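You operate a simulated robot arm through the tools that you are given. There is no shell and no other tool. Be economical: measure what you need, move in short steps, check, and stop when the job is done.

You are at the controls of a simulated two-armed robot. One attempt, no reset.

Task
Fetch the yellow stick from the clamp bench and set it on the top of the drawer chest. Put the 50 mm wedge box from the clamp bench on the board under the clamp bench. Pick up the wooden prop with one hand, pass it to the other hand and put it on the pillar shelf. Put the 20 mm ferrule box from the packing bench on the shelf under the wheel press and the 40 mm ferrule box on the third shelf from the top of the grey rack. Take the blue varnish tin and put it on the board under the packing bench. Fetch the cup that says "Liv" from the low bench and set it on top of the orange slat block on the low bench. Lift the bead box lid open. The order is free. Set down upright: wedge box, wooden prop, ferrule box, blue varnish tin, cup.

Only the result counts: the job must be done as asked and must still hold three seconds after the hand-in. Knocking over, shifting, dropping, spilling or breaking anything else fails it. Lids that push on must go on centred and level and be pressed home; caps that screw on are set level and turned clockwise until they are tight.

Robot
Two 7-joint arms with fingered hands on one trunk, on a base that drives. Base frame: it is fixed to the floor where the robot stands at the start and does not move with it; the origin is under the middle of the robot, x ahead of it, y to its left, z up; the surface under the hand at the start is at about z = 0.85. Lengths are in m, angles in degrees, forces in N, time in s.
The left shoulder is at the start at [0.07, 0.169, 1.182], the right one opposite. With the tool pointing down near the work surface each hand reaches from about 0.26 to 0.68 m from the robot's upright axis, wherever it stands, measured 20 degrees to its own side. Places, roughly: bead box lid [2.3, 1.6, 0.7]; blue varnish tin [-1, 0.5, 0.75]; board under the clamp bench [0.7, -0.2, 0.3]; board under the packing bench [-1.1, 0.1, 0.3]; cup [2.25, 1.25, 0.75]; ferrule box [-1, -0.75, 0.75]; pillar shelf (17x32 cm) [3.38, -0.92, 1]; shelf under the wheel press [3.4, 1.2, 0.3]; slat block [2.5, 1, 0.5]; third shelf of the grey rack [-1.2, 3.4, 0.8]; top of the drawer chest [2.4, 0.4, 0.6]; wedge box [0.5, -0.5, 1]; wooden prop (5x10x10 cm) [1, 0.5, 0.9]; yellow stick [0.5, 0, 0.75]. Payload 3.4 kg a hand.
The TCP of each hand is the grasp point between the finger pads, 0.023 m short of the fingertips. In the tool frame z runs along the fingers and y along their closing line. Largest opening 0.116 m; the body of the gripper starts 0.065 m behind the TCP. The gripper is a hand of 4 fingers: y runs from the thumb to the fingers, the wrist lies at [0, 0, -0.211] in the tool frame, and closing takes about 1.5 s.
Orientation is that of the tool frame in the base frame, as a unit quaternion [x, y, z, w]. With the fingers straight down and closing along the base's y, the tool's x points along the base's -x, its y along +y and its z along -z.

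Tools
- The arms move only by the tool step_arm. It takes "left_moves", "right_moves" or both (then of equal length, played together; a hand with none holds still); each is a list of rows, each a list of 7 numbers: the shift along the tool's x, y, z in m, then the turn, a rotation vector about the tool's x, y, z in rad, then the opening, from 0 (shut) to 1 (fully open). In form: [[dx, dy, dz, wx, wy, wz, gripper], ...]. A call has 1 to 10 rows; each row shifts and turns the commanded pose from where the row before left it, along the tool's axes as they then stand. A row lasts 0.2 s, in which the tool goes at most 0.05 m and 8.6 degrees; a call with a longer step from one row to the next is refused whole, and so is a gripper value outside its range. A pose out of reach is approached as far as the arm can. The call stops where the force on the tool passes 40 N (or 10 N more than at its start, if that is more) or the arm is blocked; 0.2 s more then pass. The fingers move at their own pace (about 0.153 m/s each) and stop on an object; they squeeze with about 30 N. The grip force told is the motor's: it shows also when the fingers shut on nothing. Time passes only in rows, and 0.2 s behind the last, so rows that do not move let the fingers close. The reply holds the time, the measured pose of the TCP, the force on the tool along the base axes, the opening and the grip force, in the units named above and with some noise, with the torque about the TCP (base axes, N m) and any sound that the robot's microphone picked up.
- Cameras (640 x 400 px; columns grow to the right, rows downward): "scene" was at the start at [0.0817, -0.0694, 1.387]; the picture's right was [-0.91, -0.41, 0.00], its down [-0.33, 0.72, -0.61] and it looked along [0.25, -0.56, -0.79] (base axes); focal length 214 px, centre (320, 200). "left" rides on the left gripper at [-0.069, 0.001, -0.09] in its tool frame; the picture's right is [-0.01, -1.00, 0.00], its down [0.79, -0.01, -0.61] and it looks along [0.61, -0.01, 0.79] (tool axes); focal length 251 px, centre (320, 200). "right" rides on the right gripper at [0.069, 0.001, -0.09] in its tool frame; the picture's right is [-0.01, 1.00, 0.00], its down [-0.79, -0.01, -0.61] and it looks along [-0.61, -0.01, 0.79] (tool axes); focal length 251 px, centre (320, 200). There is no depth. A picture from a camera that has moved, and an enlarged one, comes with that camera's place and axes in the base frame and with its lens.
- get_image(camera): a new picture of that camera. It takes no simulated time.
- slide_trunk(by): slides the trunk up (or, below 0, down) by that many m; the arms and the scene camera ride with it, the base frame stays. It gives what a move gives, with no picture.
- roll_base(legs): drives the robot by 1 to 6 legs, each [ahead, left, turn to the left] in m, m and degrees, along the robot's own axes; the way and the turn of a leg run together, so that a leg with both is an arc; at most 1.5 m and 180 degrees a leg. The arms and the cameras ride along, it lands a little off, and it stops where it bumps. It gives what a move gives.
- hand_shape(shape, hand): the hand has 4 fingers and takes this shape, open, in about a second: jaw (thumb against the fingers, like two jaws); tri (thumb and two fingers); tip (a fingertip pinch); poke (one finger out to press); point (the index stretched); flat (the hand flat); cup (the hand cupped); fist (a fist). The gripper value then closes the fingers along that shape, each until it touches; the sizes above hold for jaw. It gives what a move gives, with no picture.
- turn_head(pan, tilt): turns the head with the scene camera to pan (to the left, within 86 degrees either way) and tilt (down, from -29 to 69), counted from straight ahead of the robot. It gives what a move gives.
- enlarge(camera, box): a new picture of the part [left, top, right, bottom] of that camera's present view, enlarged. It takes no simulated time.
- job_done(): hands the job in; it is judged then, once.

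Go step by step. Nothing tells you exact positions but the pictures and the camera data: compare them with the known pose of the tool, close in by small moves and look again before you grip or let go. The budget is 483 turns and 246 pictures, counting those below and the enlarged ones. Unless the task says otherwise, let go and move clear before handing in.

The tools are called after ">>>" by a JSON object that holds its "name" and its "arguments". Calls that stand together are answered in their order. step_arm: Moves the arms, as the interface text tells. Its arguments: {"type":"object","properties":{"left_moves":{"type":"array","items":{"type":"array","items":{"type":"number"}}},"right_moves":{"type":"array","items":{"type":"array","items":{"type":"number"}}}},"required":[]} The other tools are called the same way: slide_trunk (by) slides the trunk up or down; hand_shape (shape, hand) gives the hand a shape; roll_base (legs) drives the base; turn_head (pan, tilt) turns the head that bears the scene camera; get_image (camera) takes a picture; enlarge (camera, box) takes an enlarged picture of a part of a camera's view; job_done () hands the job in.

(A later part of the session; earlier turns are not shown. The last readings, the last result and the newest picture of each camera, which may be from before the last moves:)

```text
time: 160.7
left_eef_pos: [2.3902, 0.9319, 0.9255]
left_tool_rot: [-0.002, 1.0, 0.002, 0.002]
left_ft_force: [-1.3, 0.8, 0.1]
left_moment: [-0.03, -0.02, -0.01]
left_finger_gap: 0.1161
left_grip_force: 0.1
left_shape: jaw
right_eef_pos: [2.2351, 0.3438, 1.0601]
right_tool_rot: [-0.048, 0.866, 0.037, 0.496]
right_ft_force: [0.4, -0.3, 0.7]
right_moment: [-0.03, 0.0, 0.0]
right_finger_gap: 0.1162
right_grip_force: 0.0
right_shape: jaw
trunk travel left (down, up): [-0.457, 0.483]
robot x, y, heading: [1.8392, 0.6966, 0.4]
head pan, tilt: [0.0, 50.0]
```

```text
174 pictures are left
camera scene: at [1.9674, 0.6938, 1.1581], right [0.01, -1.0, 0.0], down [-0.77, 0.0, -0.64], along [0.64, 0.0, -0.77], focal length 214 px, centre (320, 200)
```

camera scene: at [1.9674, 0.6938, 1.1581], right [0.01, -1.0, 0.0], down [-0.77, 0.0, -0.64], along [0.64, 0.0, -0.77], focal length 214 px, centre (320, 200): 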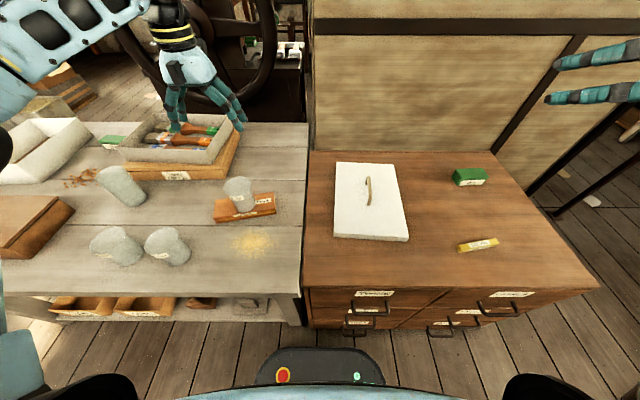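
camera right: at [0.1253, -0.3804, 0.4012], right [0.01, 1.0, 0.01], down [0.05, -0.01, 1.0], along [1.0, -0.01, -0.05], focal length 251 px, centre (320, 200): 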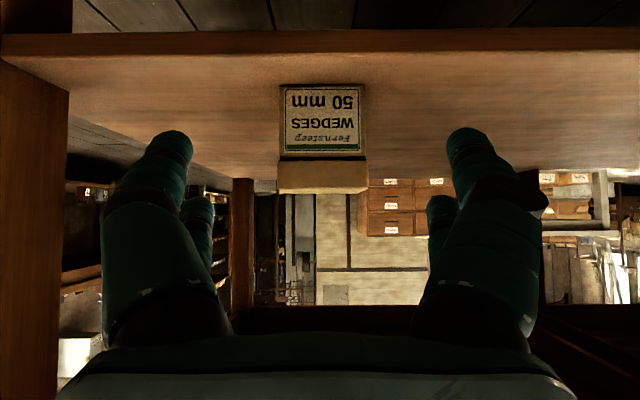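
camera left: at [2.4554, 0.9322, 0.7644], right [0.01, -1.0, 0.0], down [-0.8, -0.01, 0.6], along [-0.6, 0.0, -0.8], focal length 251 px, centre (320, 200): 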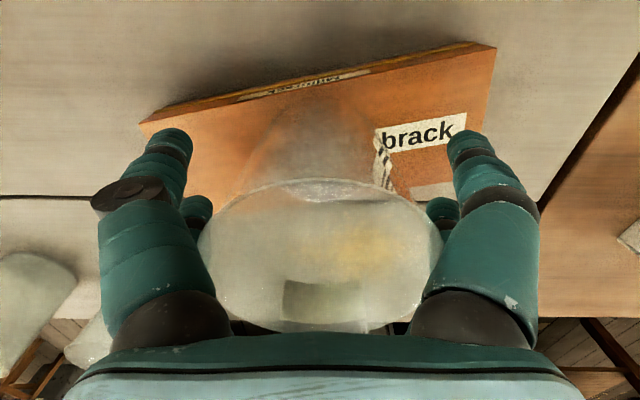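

Cup stands on the block. Now the bead box: I drive there and look.

>>> {"name": "roll_base", "arguments": {"legs": [[-0.12, 0, 0], [0, 0.8, 0]]}}

>>> {"name": "turn_head", "arguments": {"pan": 0, "tilt": 45}}

>>> {"name": "get_image", "arguments": {"camera": "scene"}}

>>> {"name": "enlarge", "arguments": {"camera": "scene", "box": [200, 150, 400, 280]}}

```text
time: 165.8
left_eef_pos: [2.2628, 1.7388, 0.925]
left_tool_rot: [-0.003, 1.0, 0.001, 0.001]
left_ft_force: [0.0, 0.0, 0.3]
left_moment: [0.0, 0.03, -0.01]
left_finger_gap: 0.116
left_grip_force: 0.1
left_shape: jaw
right_eef_pos: [2.111, 1.1486, 1.0595]
right_tool_rot: [-0.049, 0.866, 0.037, 0.496]
right_ft_force: [0.0, -0.1, -0.7]
right_moment: [0.0, 0.03, 0.01]
right_finger_gap: 0.1158
right_grip_force: 0.0
right_shape: jaw
trunk travel left (down, up): [-0.457, 0.483]
robot x, y, heading: [1.7129, 1.4976, 0.4]
head pan, tilt: [0.0, 50.0]
```

```text
time: 166.5
left_eef_pos: [2.2636, 1.738, 0.9249]
left_tool_rot: [-0.003, 1.0, 0.003, 0.002]
left_ft_force: [-0.3, 1.1, -0.5]
left_moment: [-0.02, 0.0, 0.0]
left_finger_gap: 0.1159
left_grip_force: 0.1
left_shape: jaw
right_eef_pos: [2.1102, 1.1502, 1.0591]
right_tool_rot: [-0.049, 0.866, 0.037, 0.496]
right_ft_force: [-0.5, 0.3, 0.0]
right_moment: [-0.02, 0.02, -0.01]
right_finger_gap: 0.116
right_grip_force: 0.0
right_shape: jaw
trunk travel left (down, up): [-0.457, 0.483]
robot x, y, heading: [1.7131, 1.4965, 0.7]
head pan, tilt: [0.0, 45.0]
```

```text
173 pictures are left
camera scene: at [1.8464, 1.499, 1.165], right [0.01, -1.0, 0.0], down [-0.71, -0.01, -0.71], along [0.71, 0.01, -0.71], focal length 214 px, centre (320, 200)
```

scene: 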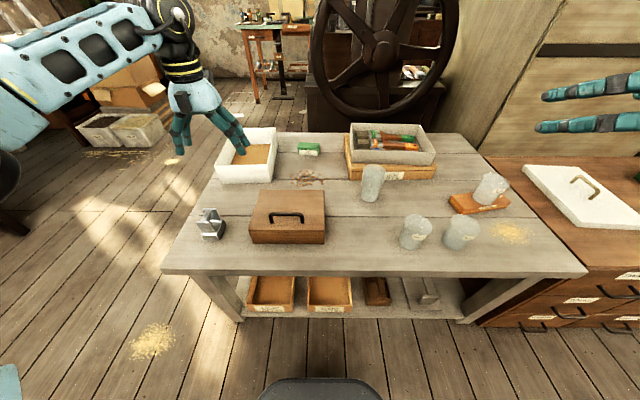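

```text
3.08 times, centred on (300, 215) of scene
camera zoom: at [1.8464, 1.499, 1.165], right [0.01, -1.0, 0.0], down [-0.71, -0.01, -0.71], along [0.71, 0.01, -0.71], focal length 660 px, centre (382, 154)
```

zoom: 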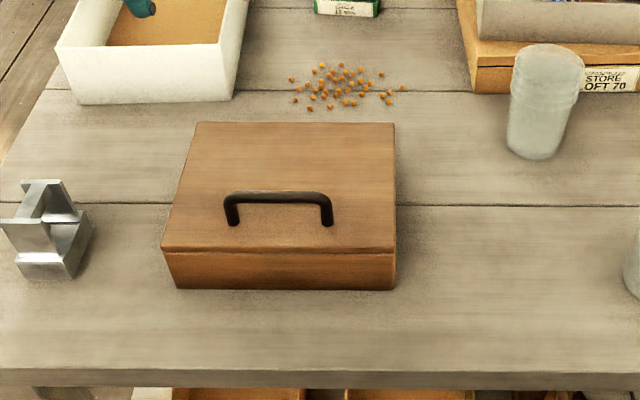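

The lid is hinged at the back (x≈2.39), with a bar handle at about [2.25, 1.60, 0.71]. I turn the left hand to close along x over the bar.

>>> {"name": "step_arm", "arguments": {"left_moves": [[0, 0, 0, 0, 0, 0.143, 1], [0, 0, 0, 0, 0, 0.143, 1], [0, 0, 0, 0, 0, 0.143, 1], [0, 0, 0, 0, 0, 0.143, 1], [0, 0, 0, 0, 0, 0.143, 1], [0, 0, 0, 0, 0, 0.143, 1], [0, 0, 0, 0, 0, 0.143, 1], [0, 0, 0, 0, 0, 0.143, 1], [0, 0, 0, 0, 0, 0.143, 1], [0, 0, 0, 0, 0, 0.143, 1]]}}

>>> {"name": "roll_base", "arguments": {"legs": [[0, -0.1, -0.5]]}}

>>> {"name": "step_arm", "arguments": {"left_moves": [[0, 0, 0, 0, 0, 0.13, 0.6], [-0.01, 0, 0.02, 0, 0, 0, 0.6], [-0.01, 0, 0.03, 0, 0, 0, 0.6], [-0.01, 0, 0.03, 0, 0, 0, 0.6], [-0.0, 0, 0.0, 0, 0, 0, 0.6]]}}

>>> {"name": "get_image", "arguments": {"camera": "left"}}

>>> {"name": "enlarge", "arguments": {"camera": "scene", "box": [120, 100, 360, 270]}}

```text
time: 168.7
left_eef_pos: [2.2614, 1.739, 0.9257]
left_tool_rot: [0.653, 0.757, 0.002, 0.0]
left_ft_force: [-0.7, 0.0, 0.0]
left_moment: [0.02, -0.01, 0.0]
left_finger_gap: 0.116
left_grip_force: 0.1
left_shape: jaw
right_eef_pos: [2.11, 1.1488, 1.059]
right_tool_rot: [-0.049, 0.866, 0.037, 0.496]
right_ft_force: [0.6, 0.4, 0.8]
right_moment: [-0.01, 0.03, 0.01]
right_finger_gap: 0.116
right_grip_force: 0.1
right_shape: jaw
trunk travel left (down, up): [-0.457, 0.483]
robot x, y, heading: [1.7169, 1.5, 0.6]
head pan, tilt: [0.0, 45.0]
```

```text
time: 169.8
left_eef_pos: [2.2654, 1.6365, 0.9265]
left_tool_rot: [0.655, 0.755, 0.002, 0.0]
left_ft_force: [0.1, 0.7, -0.4]
left_moment: [0.0, 0.0, 0.03]
left_finger_gap: 0.116
left_grip_force: 0.0
left_shape: jaw
right_eef_pos: [2.1089, 1.0472, 1.0592]
right_tool_rot: [-0.046, 0.866, 0.036, 0.496]
right_ft_force: [0.4, 0.1, -1.3]
right_moment: [0.02, 0.01, -0.02]
right_finger_gap: 0.116
right_grip_force: 0.0
right_shape: jaw
trunk travel left (down, up): [-0.457, 0.483]
robot x, y, heading: [1.7164, 1.4019, -0.0]
head pan, tilt: [0.0, 45.0]
```

```text
time: 171.0
left_eef_pos: [2.2651, 1.6051, 0.8434]
left_tool_rot: [0.703, 0.711, 0.003, -0.001]
left_ft_force: [0.0, 0.5, -0.1]
left_moment: [-0.01, -0.06, 0.02]
left_finger_gap: 0.0703
left_grip_force: 0.1
left_shape: jaw
right_eef_pos: [2.1084, 1.048, 1.0602]
right_tool_rot: [-0.047, 0.867, 0.036, 0.495]
right_ft_force: [-0.6, -0.2, -0.3]
right_moment: [0.02, -0.01, -0.01]
right_finger_gap: 0.1161
right_grip_force: 0.1
right_shape: jaw
trunk travel left (down, up): [-0.457, 0.483]
robot x, y, heading: [1.7148, 1.3997, 0.2]
head pan, tilt: [0.0, 45.0]
```

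```text
171 pictures are left
camera left: at [2.2645, 1.5351, 0.9319], right [-1.0, -0.02, 0.0], down [-0.02, 0.79, 0.61], along [-0.01, 0.61, -0.79], focal length 251 px, centre (320, 200)
```

left: 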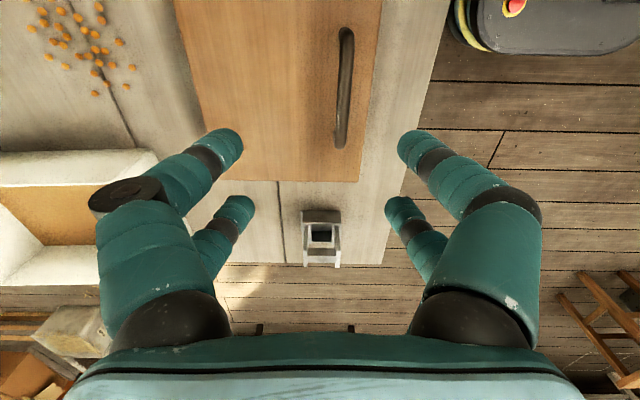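

```text
2.35 times, centred on (240, 185) of scene
camera zoom: at [1.8465, 1.4, 1.1651], right [0.0, -1.0, 0.0], down [-0.71, 0.0, -0.71], along [0.71, 0.0, -0.71], focal length 505 px, centre (508, 235)
```

zoom: 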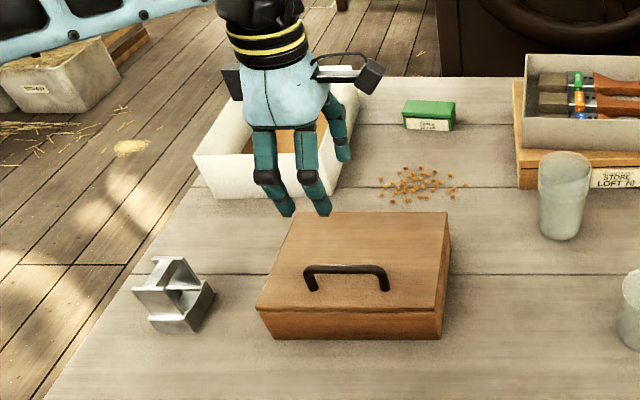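

>>> {"name": "step_arm", "arguments": {"left_moves": [[-0.012, -0.022, 0.02, 0, 0, 0, 0.5], [0, 0, 0.03, 0, 0, 0, 0.5], [0, 0, 0.03, 0, 0, 0, 0.5], [0, 0, 0, 0, 0, 0, 0.5]]}}

>>> {"name": "get_image", "arguments": {"camera": "left"}}

>>> {"name": "enlarge", "arguments": {"camera": "scene", "box": [170, 120, 330, 250]}}

```text
time: 172.0
left_eef_pos: [2.2429, 1.5943, 0.7648]
left_tool_rot: [0.703, 0.711, 0.003, -0.001]
left_ft_force: [-0.2, -0.4, -0.3]
left_moment: [0.0, -0.01, 0.0]
left_finger_gap: 0.0585
left_grip_force: 0.1
left_shape: jaw
right_eef_pos: [2.1091, 1.048, 1.0602]
right_tool_rot: [-0.046, 0.866, 0.035, 0.496]
right_ft_force: [0.0, 0.0, 0.2]
right_moment: [0.02, 0.01, 0.04]
right_finger_gap: 0.1161
right_grip_force: 0.2
right_shape: jaw
trunk travel left (down, up): [-0.457, 0.483]
robot x, y, heading: [1.7145, 1.3994, 0.2]
head pan, tilt: [0.0, 45.0]
```

```text
169 pictures are left
camera left: at [2.2425, 1.5252, 0.8532], right [-1.0, -0.02, 0.0], down [-0.02, 0.79, 0.61], along [-0.01, 0.61, -0.79], focal length 251 px, centre (320, 200)
```

left: 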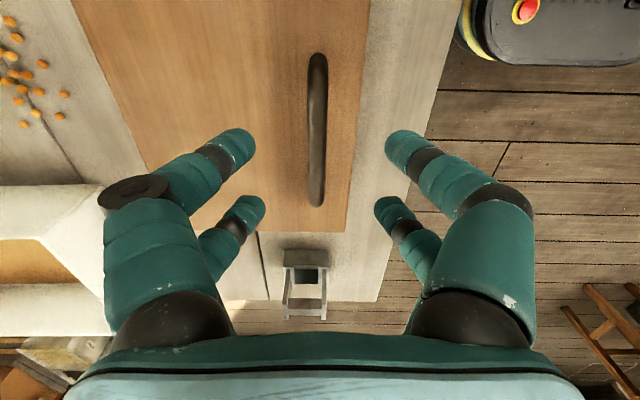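

```text
3.08 times, centred on (250, 185) of scene
camera zoom: at [1.8467, 1.3998, 1.1651], right [0.0, -1.0, 0.0], down [-0.71, 0.0, -0.71], along [0.71, 0.0, -0.71], focal length 660 px, centre (535, 246)
```

zoom: 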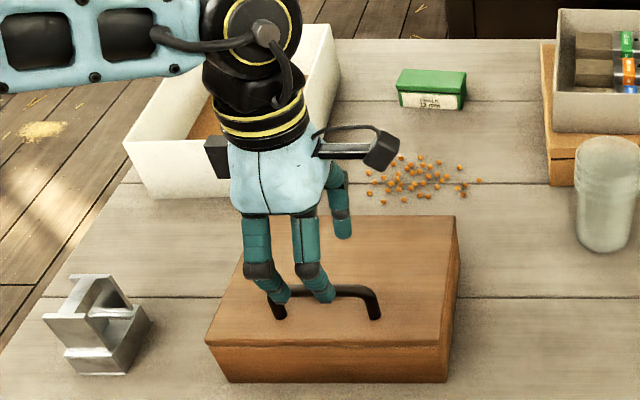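

>>> {"name": "step_arm", "arguments": {"left_moves": [[-0.008, 0, 0.02, 0, 0, 0, 0.5], [0, 0, 0.02, 0, 0, 0, 0.5], [0, 0, 0.012, 0, 0, 0, 0.5], [0, 0, 0, 0, 0, 0, 0.5]]}}

>>> {"name": "enlarge", "arguments": {"camera": "scene", "box": [190, 140, 310, 240]}}

>>> {"name": "get_image", "arguments": {"camera": "left"}}

```text
time: 173.0
left_eef_pos: [2.238, 1.5913, 0.7158]
left_tool_rot: [0.703, 0.711, 0.002, 0.0]
left_ft_force: [-0.8, -0.3, 0.5]
left_moment: [0.0, 0.0, -0.01]
left_finger_gap: 0.0585
left_grip_force: 0.1
left_shape: jaw
left hand out of reach, approached as far as the arm can: row 2, 3
right_eef_pos: [2.1083, 1.0479, 1.059]
right_tool_rot: [-0.046, 0.867, 0.035, 0.496]
right_ft_force: [0.6, -0.3, 0.4]
right_moment: [-0.03, 0.0, 0.01]
right_finger_gap: 0.1158
right_grip_force: 0.0
right_shape: jaw
trunk travel left (down, up): [-0.457, 0.483]
robot x, y, heading: [1.7123, 1.3999, -0.1]
head pan, tilt: [0.0, 45.0]
```

```text
4.00 times, centred on (250, 190) of scene
camera zoom: at [1.8468, 1.4, 1.1651], right [0.0, -1.0, 0.0], down [-0.71, 0.0, -0.71], along [0.71, 0.0, -0.71], focal length 858 px, centre (600, 240)
```

zoom: 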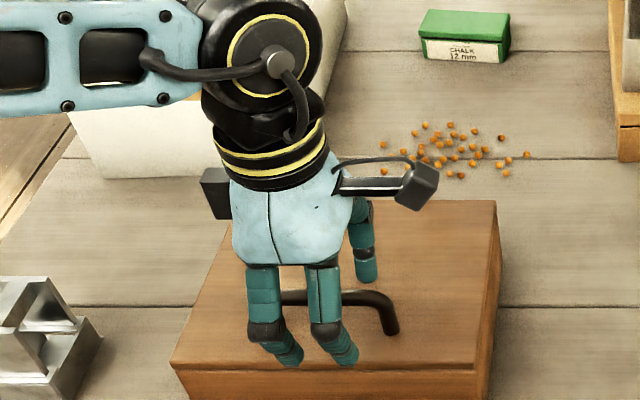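

```text
166 pictures are left
camera left: at [2.2373, 1.5221, 0.8045], right [-1.0, -0.02, -0.01], down [-0.02, 0.79, 0.61], along [-0.01, 0.61, -0.79], focal length 251 px, centre (320, 200)
```

left: 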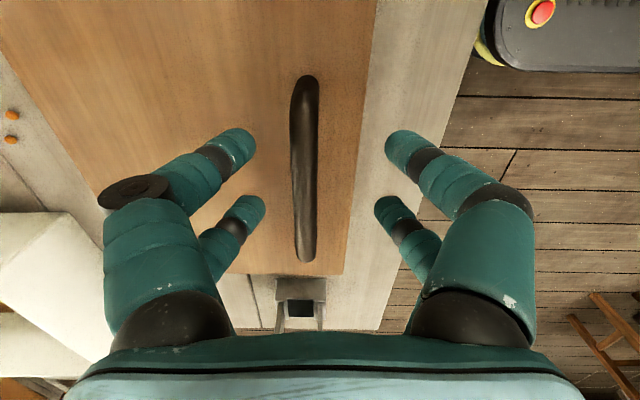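

>>> {"name": "step_arm", "arguments": {"left_moves": [[-0.003, 0.005, 0.004, 0, 0, 0, 0.3], [0, 0, 0, 0, 0, 0, 0], [0, 0, 0, 0, 0, 0, 0], [0, 0, 0, 0, 0, 0, 0], [0, 0, 0, 0, 0, 0, 0], [0, 0, 0, 0, 0, 0, 0]]}}

>>> {"name": "get_image", "arguments": {"camera": "left"}}

```text
time: 174.4
left_eef_pos: [2.2392, 1.5907, 0.7156]
left_tool_rot: [0.703, 0.711, 0.001, 0.0]
left_ft_force: [4.9, 0.0, -2.9]
left_moment: [-0.02, -0.03, -0.01]
left_finger_gap: 0.0
left_grip_force: 30.2
left_shape: jaw
left hand out of reach, approached as far as the arm can: row 1
right_eef_pos: [2.1102, 1.0493, 1.0603]
right_tool_rot: [-0.046, 0.867, 0.035, 0.495]
right_ft_force: [0.5, 0.5, 0.1]
right_moment: [0.0, 0.04, 0.03]
right_finger_gap: 0.1159
right_grip_force: 0.1
right_shape: jaw
trunk travel left (down, up): [-0.457, 0.483]
robot x, y, heading: [1.7142, 1.4027, 0.3]
head pan, tilt: [0.0, 45.0]
```

```text
165 pictures are left
camera left: at [2.2383, 1.5222, 0.8041], right [-1.0, -0.02, 0.0], down [-0.02, 0.79, 0.61], along [-0.01, 0.61, -0.79], focal length 251 px, centre (320, 200)
```

left: 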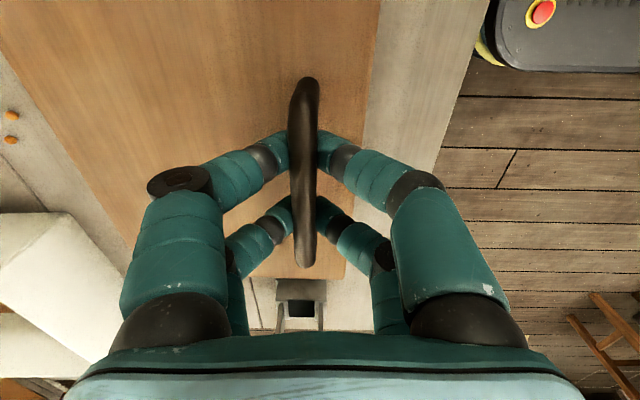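

Fingers closed beneath the bar as a hook. I lift along the lid's arc around the hinge at the back, a few rows at a time.

>>> {"name": "step_arm", "arguments": {"left_moves": [[0, 0.008, -0.02, 0, 0, 0, 0], [0, 0.01, -0.0187, 0, 0, 0, 0], [0, 0, 0, 0, 0, 0, 0]]}}

>>> {"name": "get_image", "arguments": {"camera": "scene"}}

```text
time: 175.2
left_eef_pos: [2.2572, 1.5924, 0.7529]
left_tool_rot: [0.704, 0.711, 0.002, -0.001]
left_ft_force: [15.1, -9.3, -12.6]
left_moment: [-0.06, 0.08, -0.1]
left_finger_gap: 0.0002
left_grip_force: 29.9
left_shape: jaw
right_eef_pos: [2.1127, 1.046, 1.057]
right_tool_rot: [-0.046, 0.868, 0.037, 0.493]
right_ft_force: [0.6, 0.3, -0.4]
right_moment: [-0.03, 0.0, 0.03]
right_finger_gap: 0.1164
right_grip_force: 0.1
right_shape: jaw
trunk travel left (down, up): [-0.457, 0.483]
robot x, y, heading: [1.7157, 1.3988, 0.1]
head pan, tilt: [0.0, 45.0]
```

```text
164 pictures are left
camera scene: at [1.8515, 1.3989, 1.1643], right [0.0, -1.0, 0.0], down [-0.71, 0.0, -0.7], along [0.7, 0.0, -0.71], focal length 214 px, centre (320, 200)
```

scene: 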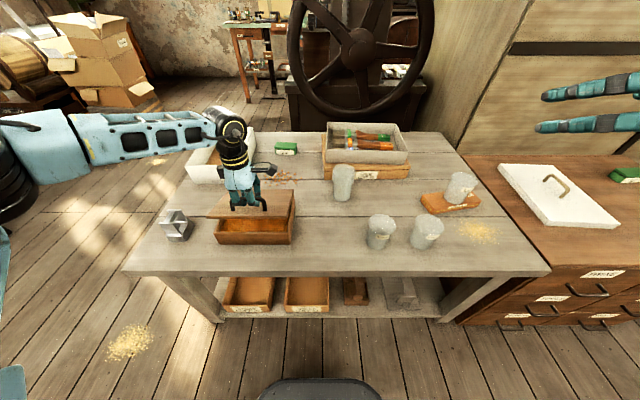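

>>> {"name": "step_arm", "arguments": {"left_moves": [[-0.003, 0.016, -0.015, 0, 0, 0, 0], [-0.002, 0.016, -0.015, 0, 0, 0, 0], [0, 0, 0, 0, 0, 0, 0]]}}

>>> {"name": "enlarge", "arguments": {"camera": "scene", "box": [170, 120, 330, 250]}}

```text
time: 175.7
left_eef_pos: [2.2679, 1.5922, 0.7671]
left_tool_rot: [0.706, 0.709, 0.0, 0.002]
left_ft_force: [22.0, -15.9, -21.4]
left_moment: [-0.09, 0.14, -0.13]
left_finger_gap: 0.0
left_grip_force: 29.5
left_shape: jaw
left hand out of reach, approached as far as the arm can: row 1, 2
right_eef_pos: [2.1143, 1.0466, 1.0577]
right_tool_rot: [-0.044, 0.868, 0.035, 0.493]
right_ft_force: [0.4, -0.1, 0.5]
right_moment: [0.01, 0.02, -0.03]
right_finger_gap: 0.1161
right_grip_force: 0.1
right_shape: jaw
trunk travel left (down, up): [-0.457, 0.483]
robot x, y, heading: [1.716, 1.4013, -0.1]
head pan, tilt: [0.0, 45.0]
stopped in row 2 (left hand): the force on the tool passed its limit at 45 N (the readings are from after the stop); the commanded pose is now the measured one
```

```text
3.08 times, centred on (250, 185) of scene
camera zoom: at [1.8538, 1.3989, 1.164], right [0.0, -1.0, 0.0], down [-0.71, 0.0, -0.7], along [0.7, 0.0, -0.71], focal length 660 px, centre (535, 246)
```

zoom: 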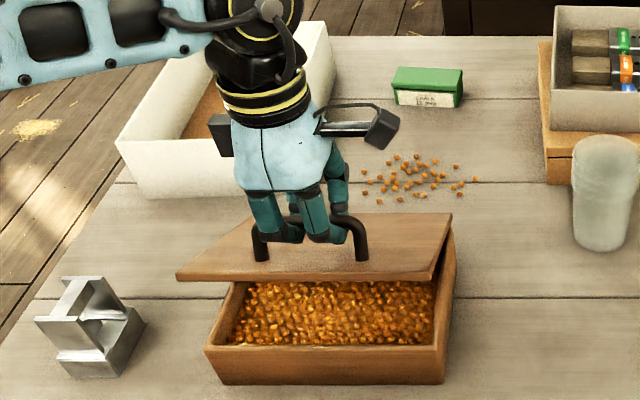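

>>> {"name": "roll_base", "arguments": {"legs": [[0.02, -0.006, 0]]}}

>>> {"name": "step_arm", "arguments": {"left_moves": [[0, 0, -0.012, 0, 0, 0, 0], [0, 0, 0, 0, 0, 0, 0]]}}

```text
time: 176.5
left_eef_pos: [2.2817, 1.5896, 0.773]
left_tool_rot: [0.705, 0.709, 0.002, 0.002]
left_ft_force: [0.4, 1.1, -0.6]
left_moment: [0.03, 0.03, 0.06]
left_finger_gap: 0.0001
left_grip_force: 29.8
left_shape: jaw
right_eef_pos: [2.1305, 1.0419, 1.0597]
right_tool_rot: [-0.044, 0.867, 0.035, 0.495]
right_ft_force: [-0.1, -0.5, -0.2]
right_moment: [0.01, 0.01, -0.03]
right_finger_gap: 0.1157
right_grip_force: 0.0
right_shape: jaw
trunk travel left (down, up): [-0.457, 0.483]
robot x, y, heading: [1.7375, 1.3931, 0.2]
head pan, tilt: [0.0, 45.0]
```

```text
time: 177.1
left_eef_pos: [2.2854, 1.5903, 0.7791]
left_tool_rot: [0.705, 0.709, -0.001, -0.001]
left_ft_force: [18.1, -2.8, -25.4]
left_moment: [-0.02, 0.32, 0.04]
left_finger_gap: 0.0
left_grip_force: 30.0
left_shape: jaw
right_eef_pos: [2.1361, 1.0421, 1.0555]
right_tool_rot: [-0.044, 0.869, 0.034, 0.492]
right_ft_force: [-0.5, -0.1, 0.1]
right_moment: [0.0, 0.0, -0.03]
right_finger_gap: 0.1161
right_grip_force: 0.0
right_shape: jaw
trunk travel left (down, up): [-0.457, 0.483]
robot x, y, heading: [1.7344, 1.3956, -0.1]
head pan, tilt: [0.0, 45.0]
```

>>> {"name": "roll_base", "arguments": {"legs": [[0.025, -0.003, 0]]}}

>>> {"name": "step_arm", "arguments": {"left_moves": [[0, 0, -0.008, 0, 0, 0, 0], [0, 0, -0.004, 0, 0, 0, 0], [0, 0, 0, 0, 0, 0, 0]]}}

>>> {"name": "roll_base", "arguments": {"legs": [[0.025, 0, 0]]}}

>>> {"name": "enlarge", "arguments": {"camera": "scene", "box": [170, 120, 330, 250]}}

```text
time: 177.9
left_eef_pos: [2.3061, 1.5862, 0.784]
left_tool_rot: [0.704, 0.71, 0.002, 0.002]
left_ft_force: [-1.3, 0.9, 0.9]
left_moment: [-0.03, 0.0, -0.06]
left_finger_gap: 0.0
left_grip_force: 29.7
left_shape: jaw
right_eef_pos: [2.1534, 1.038, 1.0604]
right_tool_rot: [-0.044, 0.867, 0.034, 0.495]
right_ft_force: [-0.2, -0.3, -1.1]
right_moment: [0.02, 0.02, 0.0]
right_finger_gap: 0.116
right_grip_force: 0.0
right_shape: jaw
trunk travel left (down, up): [-0.457, 0.483]
robot x, y, heading: [1.7608, 1.3903, 0.0]
head pan, tilt: [0.0, 45.0]
```

```text
time: 178.7
left_eef_pos: [2.3101, 1.5869, 0.7938]
left_tool_rot: [0.705, 0.709, 0.001, 0.001]
left_ft_force: [9.4, -1.0, -19.8]
left_moment: [-0.02, 0.28, -0.01]
left_finger_gap: 0.0
left_grip_force: 30.4
left_shape: jaw
right_eef_pos: [2.1576, 1.0389, 1.0579]
right_tool_rot: [-0.046, 0.868, 0.035, 0.493]
right_ft_force: [-0.9, 0.6, 0.2]
right_moment: [0.01, 0.02, 0.01]
right_finger_gap: 0.1159
right_grip_force: 0.0
right_shape: jaw
trunk travel left (down, up): [-0.457, 0.483]
robot x, y, heading: [1.7609, 1.3905, -0.2]
head pan, tilt: [0.0, 45.0]
```

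```text
time: 179.5
left_eef_pos: [2.333, 1.5861, 0.7961]
left_tool_rot: [0.705, 0.71, 0.001, 0.002]
left_ft_force: [-1.9, 1.9, 1.9]
left_moment: [0.0, 0.01, -0.01]
left_finger_gap: 0.0003
left_grip_force: 30.0
left_shape: jaw
right_eef_pos: [2.1791, 1.0386, 1.0596]
right_tool_rot: [-0.046, 0.867, 0.036, 0.495]
right_ft_force: [0.1, 0.1, 0.3]
right_moment: [0.02, 0.02, 0.02]
right_finger_gap: 0.1157
right_grip_force: 0.1
right_shape: jaw
trunk travel left (down, up): [-0.457, 0.483]
robot x, y, heading: [1.7865, 1.3919, 0.0]
head pan, tilt: [0.0, 45.0]
```

```text
3.08 times, centred on (250, 185) of scene
camera zoom: at [1.9176, 1.3906, 1.1651], right [0.0, -1.0, 0.0], down [-0.71, 0.0, -0.71], along [0.71, 0.0, -0.71], focal length 660 px, centre (535, 246)
```

zoom: 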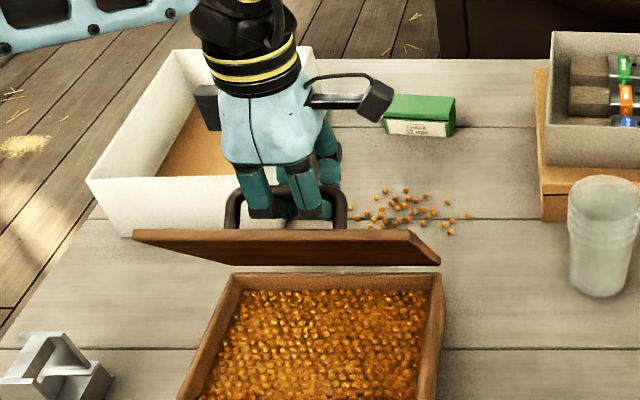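

>>> {"name": "roll_base", "arguments": {"legs": [[0.02, 0, 0]]}}

>>> {"name": "step_arm", "arguments": {"left_moves": [[0, 0, -0.006, 0, 0, 0, 0], [0, 0.004, -0.004, 0, 0, 0, 0], [0, 0, 0, 0, 0, 0, 0]]}}

>>> {"name": "enlarge", "arguments": {"camera": "scene", "box": [170, 120, 330, 250]}}

```text
time: 180.3
left_eef_pos: [2.3532, 1.5869, 0.7961]
left_tool_rot: [0.704, 0.71, 0.001, 0.002]
left_ft_force: [-1.7, 3.2, 0.9]
left_moment: [-0.06, 0.04, 0.0]
left_finger_gap: 0.0
left_grip_force: 30.1
left_shape: jaw
right_eef_pos: [2.1995, 1.0391, 1.0607]
right_tool_rot: [-0.045, 0.867, 0.035, 0.495]
right_ft_force: [0.7, -0.3, -0.2]
right_moment: [0.0, 0.0, -0.01]
right_finger_gap: 0.1157
right_grip_force: 0.1
right_shape: jaw
trunk travel left (down, up): [-0.457, 0.483]
robot x, y, heading: [1.8093, 1.3886, 0.0]
head pan, tilt: [0.0, 45.0]
```

```text
time: 181.1
left_eef_pos: [2.3572, 1.5857, 0.8068]
left_tool_rot: [0.704, 0.71, 0.001, 0.002]
left_ft_force: [0.0, 0.7, -4.3]
left_moment: [-0.08, 0.04, 0.02]
left_finger_gap: 0.0
left_grip_force: 30.4
left_shape: jaw
right_eef_pos: [2.1984, 1.0393, 1.0596]
right_tool_rot: [-0.045, 0.867, 0.035, 0.496]
right_ft_force: [-0.8, -0.4, 0.1]
right_moment: [-0.01, 0.0, 0.02]
right_finger_gap: 0.1158
right_grip_force: 0.2
right_shape: jaw
trunk travel left (down, up): [-0.457, 0.483]
robot x, y, heading: [1.8056, 1.3908, -0.2]
head pan, tilt: [0.0, 45.0]
```

```text
3.08 times, centred on (250, 185) of scene
camera zoom: at [1.9382, 1.3911, 1.1649], right [0.0, -1.0, 0.0], down [-0.71, 0.0, -0.71], along [0.71, 0.0, -0.71], focal length 660 px, centre (535, 246)
```

zoom: 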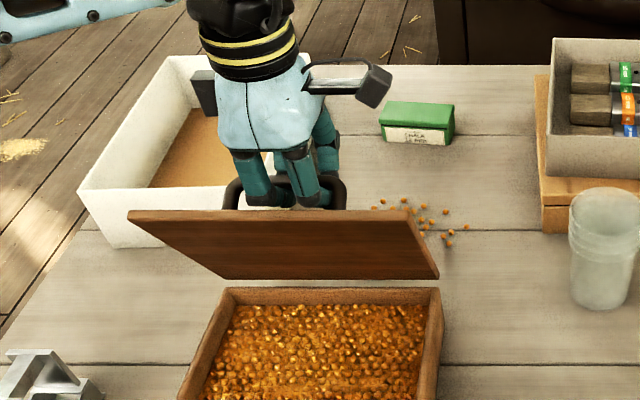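

>>> {"name": "step_arm", "arguments": {"left_moves": [[0, 0.01, -0.002, 0, 0, 0, 0], [0, 0.01, -0.002, 0, 0, 0, 0], [0, 0, 0, 0, 0, 0, 0]]}}

>>> {"name": "enlarge", "arguments": {"camera": "scene", "box": [170, 120, 330, 250]}}

```text
time: 181.9
left_eef_pos: [2.364, 1.5919, 0.8095]
left_tool_rot: [0.705, 0.709, 0.001, 0.001]
left_ft_force: [-0.9, -18.7, -15.4]
left_moment: [-0.11, 0.33, -0.01]
left_finger_gap: 0.0001
left_grip_force: 29.9
left_shape: jaw
left hand out of reach, approached as far as the arm can: row 1, 2
right_eef_pos: [2.2018, 1.035, 1.0586]
right_tool_rot: [-0.044, 0.867, 0.037, 0.494]
right_ft_force: [0.2, -0.6, 0.2]
right_moment: [-0.01, 0.01, 0.0]
right_finger_gap: 0.1162
right_grip_force: 0.1
right_shape: jaw
trunk travel left (down, up): [-0.457, 0.483]
robot x, y, heading: [1.8029, 1.3902, -0.0]
head pan, tilt: [0.0, 45.0]
```

```text
3.08 times, centred on (250, 185) of scene
camera zoom: at [1.9398, 1.3876, 1.1646], right [0.0, -1.0, 0.0], down [-0.71, 0.0, -0.71], along [0.71, 0.0, -0.71], focal length 660 px, centre (535, 246)
```

zoom: 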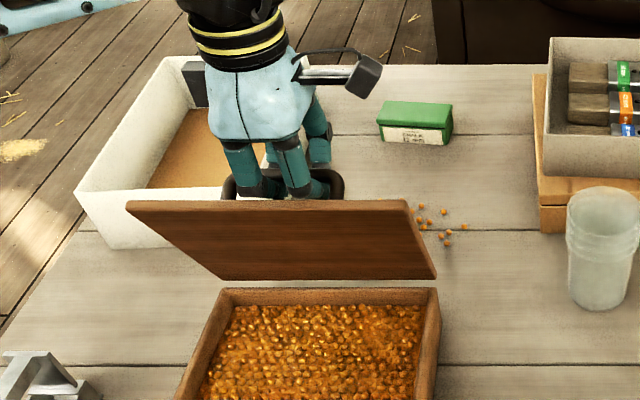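

>>> {"name": "roll_base", "arguments": {"legs": [[0.03, -0.006, 0]]}}

>>> {"name": "roll_base", "arguments": {"legs": [[0.02, 0, 0]]}}

>>> {"name": "enlarge", "arguments": {"camera": "scene", "box": [170, 120, 330, 250]}}

```text
time: 182.7
left_eef_pos: [2.3923, 1.5906, 0.8113]
left_tool_rot: [0.704, 0.711, 0.004, 0.004]
left_ft_force: [-7.7, 5.9, 6.1]
left_moment: [-0.13, 1.17, -0.04]
left_finger_gap: 0.0
left_grip_force: 29.9
left_shape: jaw
right_eef_pos: [2.2277, 1.0342, 1.0605]
right_tool_rot: [-0.045, 0.867, 0.035, 0.496]
right_ft_force: [0.7, -0.3, 0.5]
right_moment: [-0.01, -0.02, -0.01]
right_finger_gap: 0.116
right_grip_force: 0.0
right_shape: jaw
trunk travel left (down, up): [-0.457, 0.483]
robot x, y, heading: [1.8387, 1.3853, 0.3]
head pan, tilt: [0.0, 45.0]
```

```text
time: 183.5
left_eef_pos: [2.4119, 1.5905, 0.8103]
left_tool_rot: [0.704, 0.71, 0.002, 0.002]
left_ft_force: [-13.2, 1.7, -3.5]
left_moment: [-0.19, 1.85, 0.06]
left_finger_gap: 0.0
left_grip_force: 29.8
left_shape: jaw
right_eef_pos: [2.2486, 1.0334, 1.0598]
right_tool_rot: [-0.045, 0.866, 0.035, 0.496]
right_ft_force: [0.6, 0.2, 0.6]
right_moment: [0.02, -0.01, -0.01]
right_finger_gap: 0.116
right_grip_force: 0.1
right_shape: jaw
trunk travel left (down, up): [-0.457, 0.483]
robot x, y, heading: [1.8607, 1.387, 0.1]
head pan, tilt: [0.0, 45.0]
```

```text
3.08 times, centred on (250, 185) of scene
camera zoom: at [1.9863, 1.3854, 1.1651], right [0.0, -1.0, 0.0], down [-0.71, 0.0, -0.71], along [0.71, 0.0, -0.71], focal length 660 px, centre (535, 246)
```

zoom: 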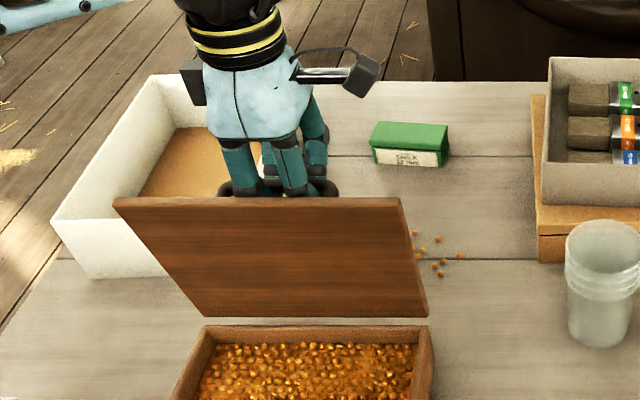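

>>> {"name": "roll_base", "arguments": {"legs": [[0.02, 0, 0]]}}

>>> {"name": "enlarge", "arguments": {"camera": "scene", "box": [170, 120, 330, 250]}}

>>> {"name": "get_image", "arguments": {"camera": "right"}}

```text
time: 184.3
left_eef_pos: [2.432, 1.5913, 0.8093]
left_tool_rot: [0.704, 0.71, 0.001, 0.001]
left_ft_force: [-26.0, -2.1, -21.5]
left_moment: [-0.15, 2.96, 0.14]
left_finger_gap: 0.0
left_grip_force: 29.6
left_shape: jaw
right_eef_pos: [2.2678, 1.033, 1.0589]
right_tool_rot: [-0.046, 0.867, 0.036, 0.495]
right_ft_force: [0.0, 0.0, -1.0]
right_moment: [-0.02, 0.02, 0.01]
right_finger_gap: 0.1161
right_grip_force: 0.2
right_shape: jaw
trunk travel left (down, up): [-0.457, 0.483]
robot x, y, heading: [1.8709, 1.3842, 0.2]
head pan, tilt: [0.0, 45.0]
```

```text
3.08 times, centred on (250, 185) of scene
camera zoom: at [2.0065, 1.3857, 1.1648], right [0.0, -1.0, 0.0], down [-0.71, 0.0, -0.71], along [0.71, 0.0, -0.71], focal length 660 px, centre (535, 246)
```

zoom: 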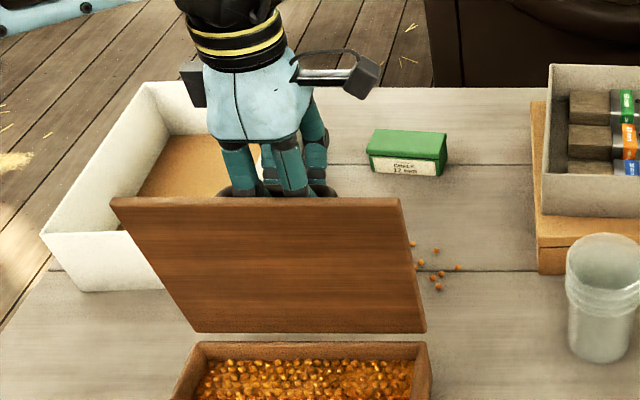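

```text
157 pictures are left
camera right: at [2.1565, 1.0224, 1.0462], right [-0.11, 0.99, 0.02], down [-0.12, -0.04, 0.99], along [0.99, 0.11, 0.12], focal length 251 px, centre (320, 200)
```

right: 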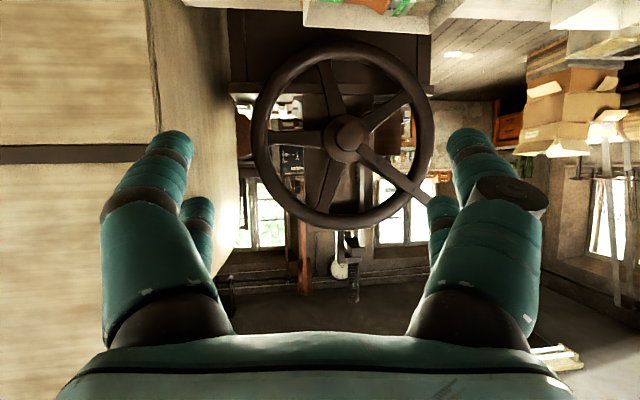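

The lid stands near vertical, but the left grip is jammed. I bring the closed right hand in front of the lid to support and push it past vertical.

>>> {"name": "step_arm", "arguments": {"right_moves": [[0.014, 0.044, 0.0155, 0, 0, 0, 0], [0.014, 0.044, 0.0155, 0, 0, 0, 0], [0.014, 0.044, 0.0155, 0, 0, 0, 0], [0.014, 0.044, 0.0155, 0, 0, 0, 0], [0.014, 0.044, 0.0155, 0, 0, 0, 0], [0.014, 0.044, 0.0155, 0, 0, 0, 0], [0.014, 0.044, 0.0155, 0, 0, 0, 0], [0.014, 0.044, 0.0155, 0, 0, 0, 0]]}}

>>> {"name": "get_image", "arguments": {"camera": "scene"}}

```text
time: 186.1
left_eef_pos: [2.4304, 1.5905, 0.8094]
left_tool_rot: [0.704, 0.71, 0.002, 0.001]
left_ft_force: [-23.5, -2.7, -18.6]
left_moment: [-0.15, 2.63, 0.19]
left_finger_gap: 0.0001
left_grip_force: 29.9
left_shape: jaw
right_eef_pos: [2.3019, 1.345, 0.9268]
right_tool_rot: [-0.044, 0.866, 0.035, 0.496]
right_ft_force: [0.1, 0.0, -0.1]
right_moment: [0.02, 0.02, 0.03]
right_finger_gap: 0.0002
right_grip_force: 30.0
right_shape: jaw
right hand out of reach, approached as far as the arm can: row 2, 3, 4, 8
trunk travel left (down, up): [-0.457, 0.483]
robot x, y, heading: [1.8758, 1.3861, -0.1]
head pan, tilt: [0.0, 45.0]
```

```text
156 pictures are left
camera scene: at [2.0066, 1.3856, 1.165], right [0.0, -1.0, 0.0], down [-0.71, 0.0, -0.71], along [0.71, 0.0, -0.71], focal length 214 px, centre (320, 200)
```

scene: 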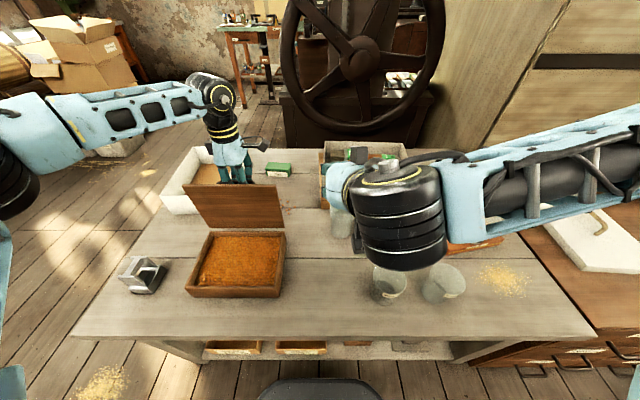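

>>> {"name": "step_arm", "arguments": {"right_moves": [[0.016, 0.034, 0.0165, 0, 0, 0, 0], [0.016, 0.034, 0.0165, 0, 0, 0, 0], [0.016, 0.034, 0.0165, 0, 0, 0, 0], [0.016, 0.034, 0.0165, 0, 0, 0, 0], [0.016, 0.034, 0.0165, 0, 0, 0, 0], [0, 0, 0, 0, 0, 0, 0]]}}

>>> {"name": "get_image", "arguments": {"camera": "scene"}}

>>> {"name": "get_image", "arguments": {"camera": "right"}}

```text
time: 187.5
left_eef_pos: [2.4304, 1.5922, 0.8091]
left_tool_rot: [0.704, 0.71, 0.001, 0.0]
left_ft_force: [-22.7, -3.3, -22.8]
left_moment: [-0.09, 2.44, 0.2]
left_finger_gap: 0.0001
left_grip_force: 29.7
left_shape: jaw
right_eef_pos: [2.2992, 1.3464, 0.9175]
right_tool_rot: [-0.046, 0.867, 0.037, 0.495]
right_ft_force: [0.2, -0.4, 0.3]
right_moment: [-0.01, 0.02, 0.01]
right_finger_gap: 0.0
right_grip_force: 29.6
right_shape: jaw
right hand out of reach, approached as far as the arm can: row 1, 2, 3, 4, 5
trunk travel left (down, up): [-0.457, 0.483]
robot x, y, heading: [1.8778, 1.3859, 0.1]
head pan, tilt: [0.0, 45.0]
```

```text
155 pictures are left
camera scene: at [2.0064, 1.3857, 1.165], right [0.0, -1.0, 0.0], down [-0.71, 0.0, -0.71], along [0.71, 0.0, -0.71], focal length 214 px, centre (320, 200)
```

scene: 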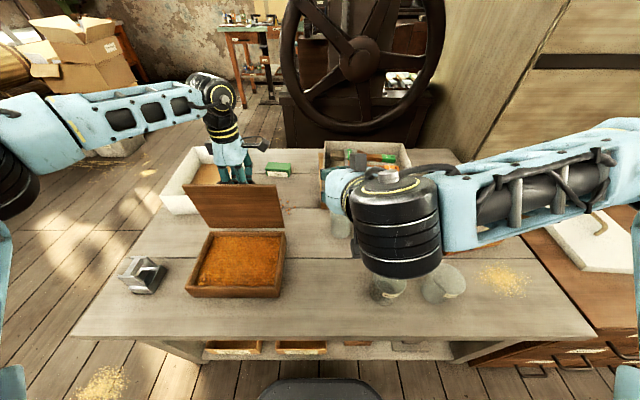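

```text
154 pictures are left
camera right: at [2.187, 1.3354, 0.9045], right [-0.11, 0.99, 0.02], down [-0.12, -0.04, 0.99], along [0.99, 0.11, 0.12], focal length 251 px, centre (320, 200)
```

right: 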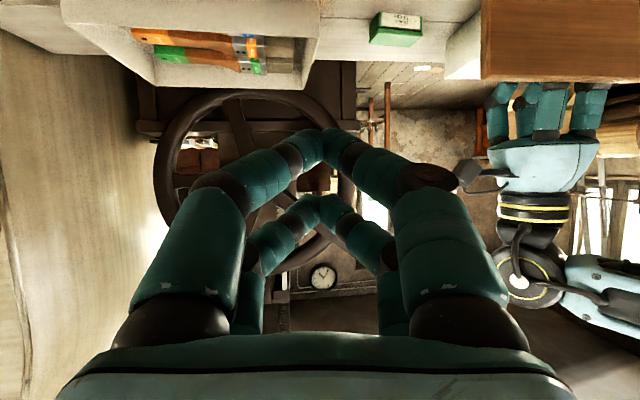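

>>> {"name": "step_arm", "arguments": {"right_moves": [[0, 0, 0, -0.125, 0.003, -0.074, 0], [0, 0, 0, -0.125, 0.003, -0.074, 0], [0, 0, 0, -0.125, 0.003, -0.074, 0], [0, 0, 0, -0.125, 0.003, -0.074, 0], [0, 0, 0, -0.125, 0.003, -0.074, 0], [0, 0.02, 0, 0, 0, 0, 0], [0, 0.02, 0.02, 0, 0, 0, 0]]}}

>>> {"name": "get_image", "arguments": {"camera": "scene"}}

```text
time: 189.1
left_eef_pos: [2.4315, 1.5907, 0.8086]
left_tool_rot: [0.704, 0.71, 0.001, -0.001]
left_ft_force: [-22.6, -0.9, -23.7]
left_moment: [-0.16, 2.41, 0.16]
left_finger_gap: 0.0
left_grip_force: 30.7
left_shape: jaw
right_eef_pos: [2.2792, 1.3868, 0.9067]
right_tool_rot: [-0.351, 0.795, 0.208, 0.449]
right_ft_force: [-0.2, 0.8, 0.3]
right_moment: [0.0, 0.03, -0.03]
right_finger_gap: 0.0001
right_grip_force: 30.1
right_shape: jaw
trunk travel left (down, up): [-0.457, 0.483]
robot x, y, heading: [1.8775, 1.3849, 0.1]
head pan, tilt: [0.0, 45.0]
```

```text
153 pictures are left
camera scene: at [2.0067, 1.3858, 1.1651], right [0.0, -1.0, 0.0], down [-0.71, 0.0, -0.71], along [0.71, 0.0, -0.71], focal length 214 px, centre (320, 200)
```

scene: 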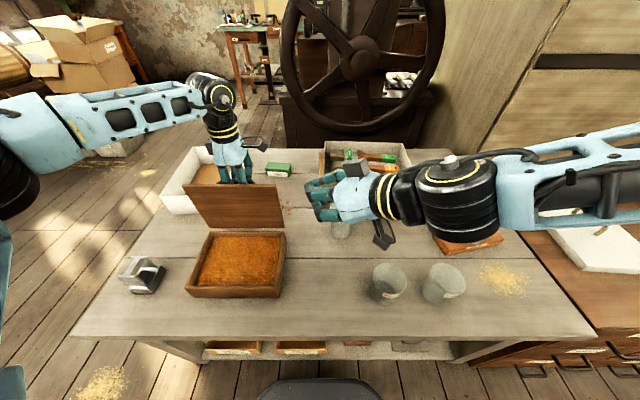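

>>> {"name": "step_arm", "arguments": {"right_moves": [[0.009, 0.02, 0.043, 0, 0, 0, 0], [0.009, 0.02, 0.043, 0, 0, 0, 0], [0.009, 0.02, 0.043, 0, 0, 0, 0], [0, 0, 0, 0, 0, 0, 0]]}}

>>> {"name": "get_image", "arguments": {"camera": "scene"}}

```text
time: 190.1
left_eef_pos: [2.4309, 1.5917, 0.8079]
left_tool_rot: [0.704, 0.71, 0.002, 0.0]
left_ft_force: [-21.8, -2.9, -23.5]
left_moment: [-0.12, 2.34, 0.19]
left_finger_gap: 0.0
left_grip_force: 29.3
left_shape: jaw
right_eef_pos: [2.296, 1.4497, 0.8344]
right_tool_rot: [-0.351, 0.795, 0.208, 0.449]
right_ft_force: [-0.3, -0.2, 0.5]
right_moment: [-0.03, 0.04, 0.0]
right_finger_gap: 0.0001
right_grip_force: 29.8
right_shape: jaw
right hand out of reach, approached as far as the arm can: row 2, 3
trunk travel left (down, up): [-0.457, 0.483]
robot x, y, heading: [1.8726, 1.3849, -0.1]
head pan, tilt: [0.0, 45.0]
```

```text
152 pictures are left
camera scene: at [2.0066, 1.3857, 1.165], right [0.0, -1.0, 0.0], down [-0.71, 0.0, -0.71], along [0.71, 0.0, -0.71], focal length 214 px, centre (320, 200)
```

scene: 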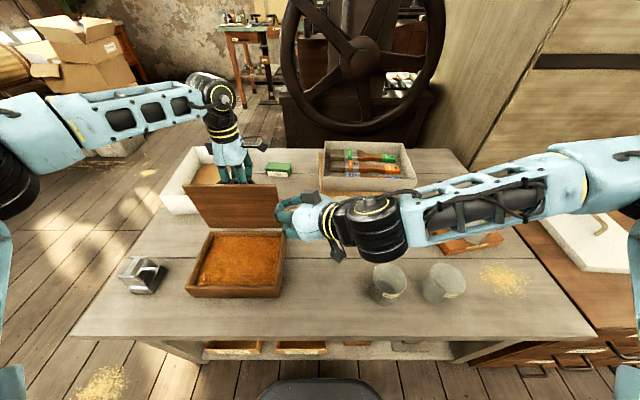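

>>> {"name": "step_arm", "arguments": {"right_moves": [[0, 0, 0, -0.125, 0.003, -0.074, 0], [0, 0, 0, -0.125, 0.003, -0.074, 0], [0, 0, 0, -0.125, 0.003, -0.074, 0], [0.007, 0, 0.03, 0, 0, 0, 0], [0.007, 0, 0.03, 0, 0, 0, 0], [0.0, 0, 0.0, 0, 0, 0, 0]]}}

>>> {"name": "enlarge", "arguments": {"camera": "scene", "box": [150, 120, 390, 300]}}

```text
time: 191.5
left_eef_pos: [2.4317, 1.5917, 0.8087]
left_tool_rot: [0.704, 0.71, 0.001, 0.0]
left_ft_force: [-20.7, -3.1, -23.3]
left_moment: [-0.1, 2.27, 0.18]
left_finger_gap: 0.0002
left_grip_force: 30.4
left_shape: jaw
right_eef_pos: [2.3013, 1.4628, 0.8054]
right_tool_rot: [-0.515, 0.7, 0.3, 0.393]
right_ft_force: [0.4, 0.4, 0.1]
right_moment: [0.0, -0.01, 0.04]
right_finger_gap: 0.0
right_grip_force: 30.4
right_shape: jaw
right hand out of reach, approached as far as the arm can: row 4, 5
trunk travel left (down, up): [-0.457, 0.483]
robot x, y, heading: [1.8759, 1.3839, 0.1]
head pan, tilt: [0.0, 45.0]
```

```text
2.22 times, centred on (270, 210) of scene
camera zoom: at [2.0067, 1.3857, 1.165], right [0.0, -1.0, 0.0], down [-0.71, 0.0, -0.71], along [0.71, 0.0, -0.71], focal length 477 px, centre (431, 178)
```

zoom: 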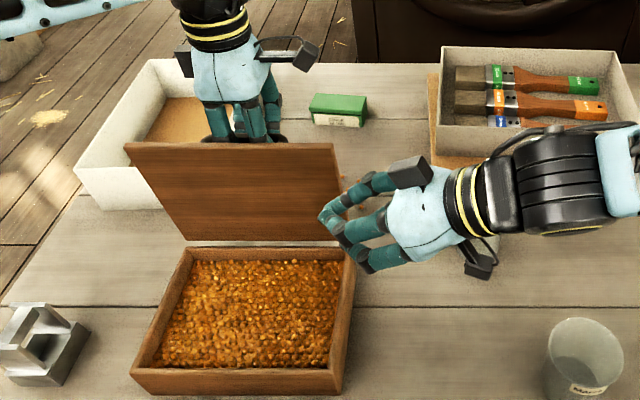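

I loosen the left grip slightly: the front finger still holds the bar, freeing the jam.

>>> {"name": "step_arm", "arguments": {"left_moves": [[0, 0, 0, 0, 0, 0, 0.15], [0, 0, 0, 0, 0, 0, 0.25], [0, 0, 0, 0, 0, 0, 0.3], [0, 0, 0, 0, 0, 0, 0.3]]}}

>>> {"name": "enlarge", "arguments": {"camera": "scene", "box": [150, 120, 390, 300]}}

```text
time: 192.5
left_eef_pos: [2.4308, 1.5903, 0.8099]
left_tool_rot: [0.705, 0.71, 0.002, 0.001]
left_ft_force: [0.0, 1.1, 0.5]
left_moment: [0.0, 0.05, -0.04]
left_finger_gap: 0.0346
left_grip_force: 0.2
left_shape: jaw
right_eef_pos: [2.3013, 1.463, 0.8044]
right_tool_rot: [-0.515, 0.7, 0.3, 0.393]
right_ft_force: [-0.3, -0.5, -0.9]
right_moment: [-0.01, -0.01, -0.02]
right_finger_gap: 0.0001
right_grip_force: 30.2
right_shape: jaw
trunk travel left (down, up): [-0.457, 0.483]
robot x, y, heading: [1.8758, 1.3828, 0.2]
head pan, tilt: [0.0, 45.0]
```

```text
2.22 times, centred on (270, 210) of scene
camera zoom: at [2.0067, 1.385, 1.1651], right [0.0, -1.0, 0.0], down [-0.71, 0.0, -0.71], along [0.71, 0.0, -0.71], focal length 477 px, centre (431, 178)
```

zoom: 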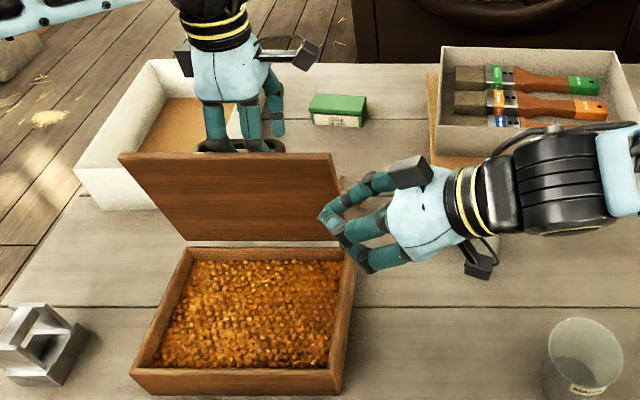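

>>> {"name": "roll_base", "arguments": {"legs": [[0.03, 0, 0]]}}

>>> {"name": "enlarge", "arguments": {"camera": "scene", "box": [150, 120, 390, 300]}}

```text
time: 193.5
left_eef_pos: [2.4549, 1.5922, 0.8053]
left_tool_rot: [0.704, 0.71, -0.002, -0.005]
left_ft_force: [-9.7, -3.3, -17.6]
left_moment: [-0.05, 0.22, 0.14]
left_finger_gap: 0.0182
left_grip_force: 29.6
left_shape: jaw
right_eef_pos: [2.3276, 1.4632, 0.806]
right_tool_rot: [-0.515, 0.7, 0.3, 0.394]
right_ft_force: [0.2, -0.1, 0.0]
right_moment: [0.01, 0.01, -0.03]
right_finger_gap: 0.0003
right_grip_force: 30.6
right_shape: jaw
trunk travel left (down, up): [-0.457, 0.483]
robot x, y, heading: [1.8977, 1.383, 0.2]
head pan, tilt: [0.0, 45.0]
stopped in leg 1: the robot was blocked; the commanded pose is now the measured one
```

```text
2.22 times, centred on (270, 210) of scene
camera zoom: at [2.0325, 1.3853, 1.165], right [0.0, -1.0, 0.0], down [-0.71, 0.0, -0.71], along [0.71, 0.0, -0.71], focal length 477 px, centre (431, 178)
```

zoom: 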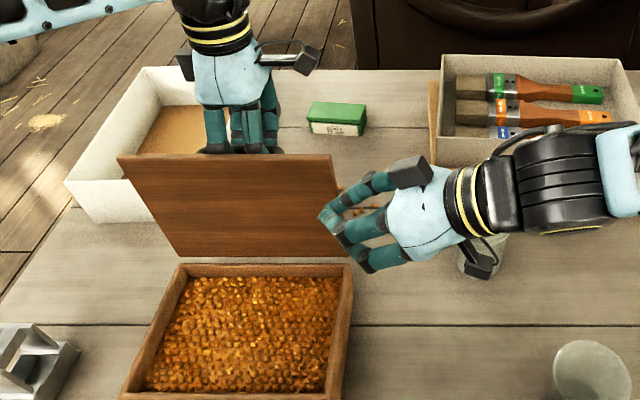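

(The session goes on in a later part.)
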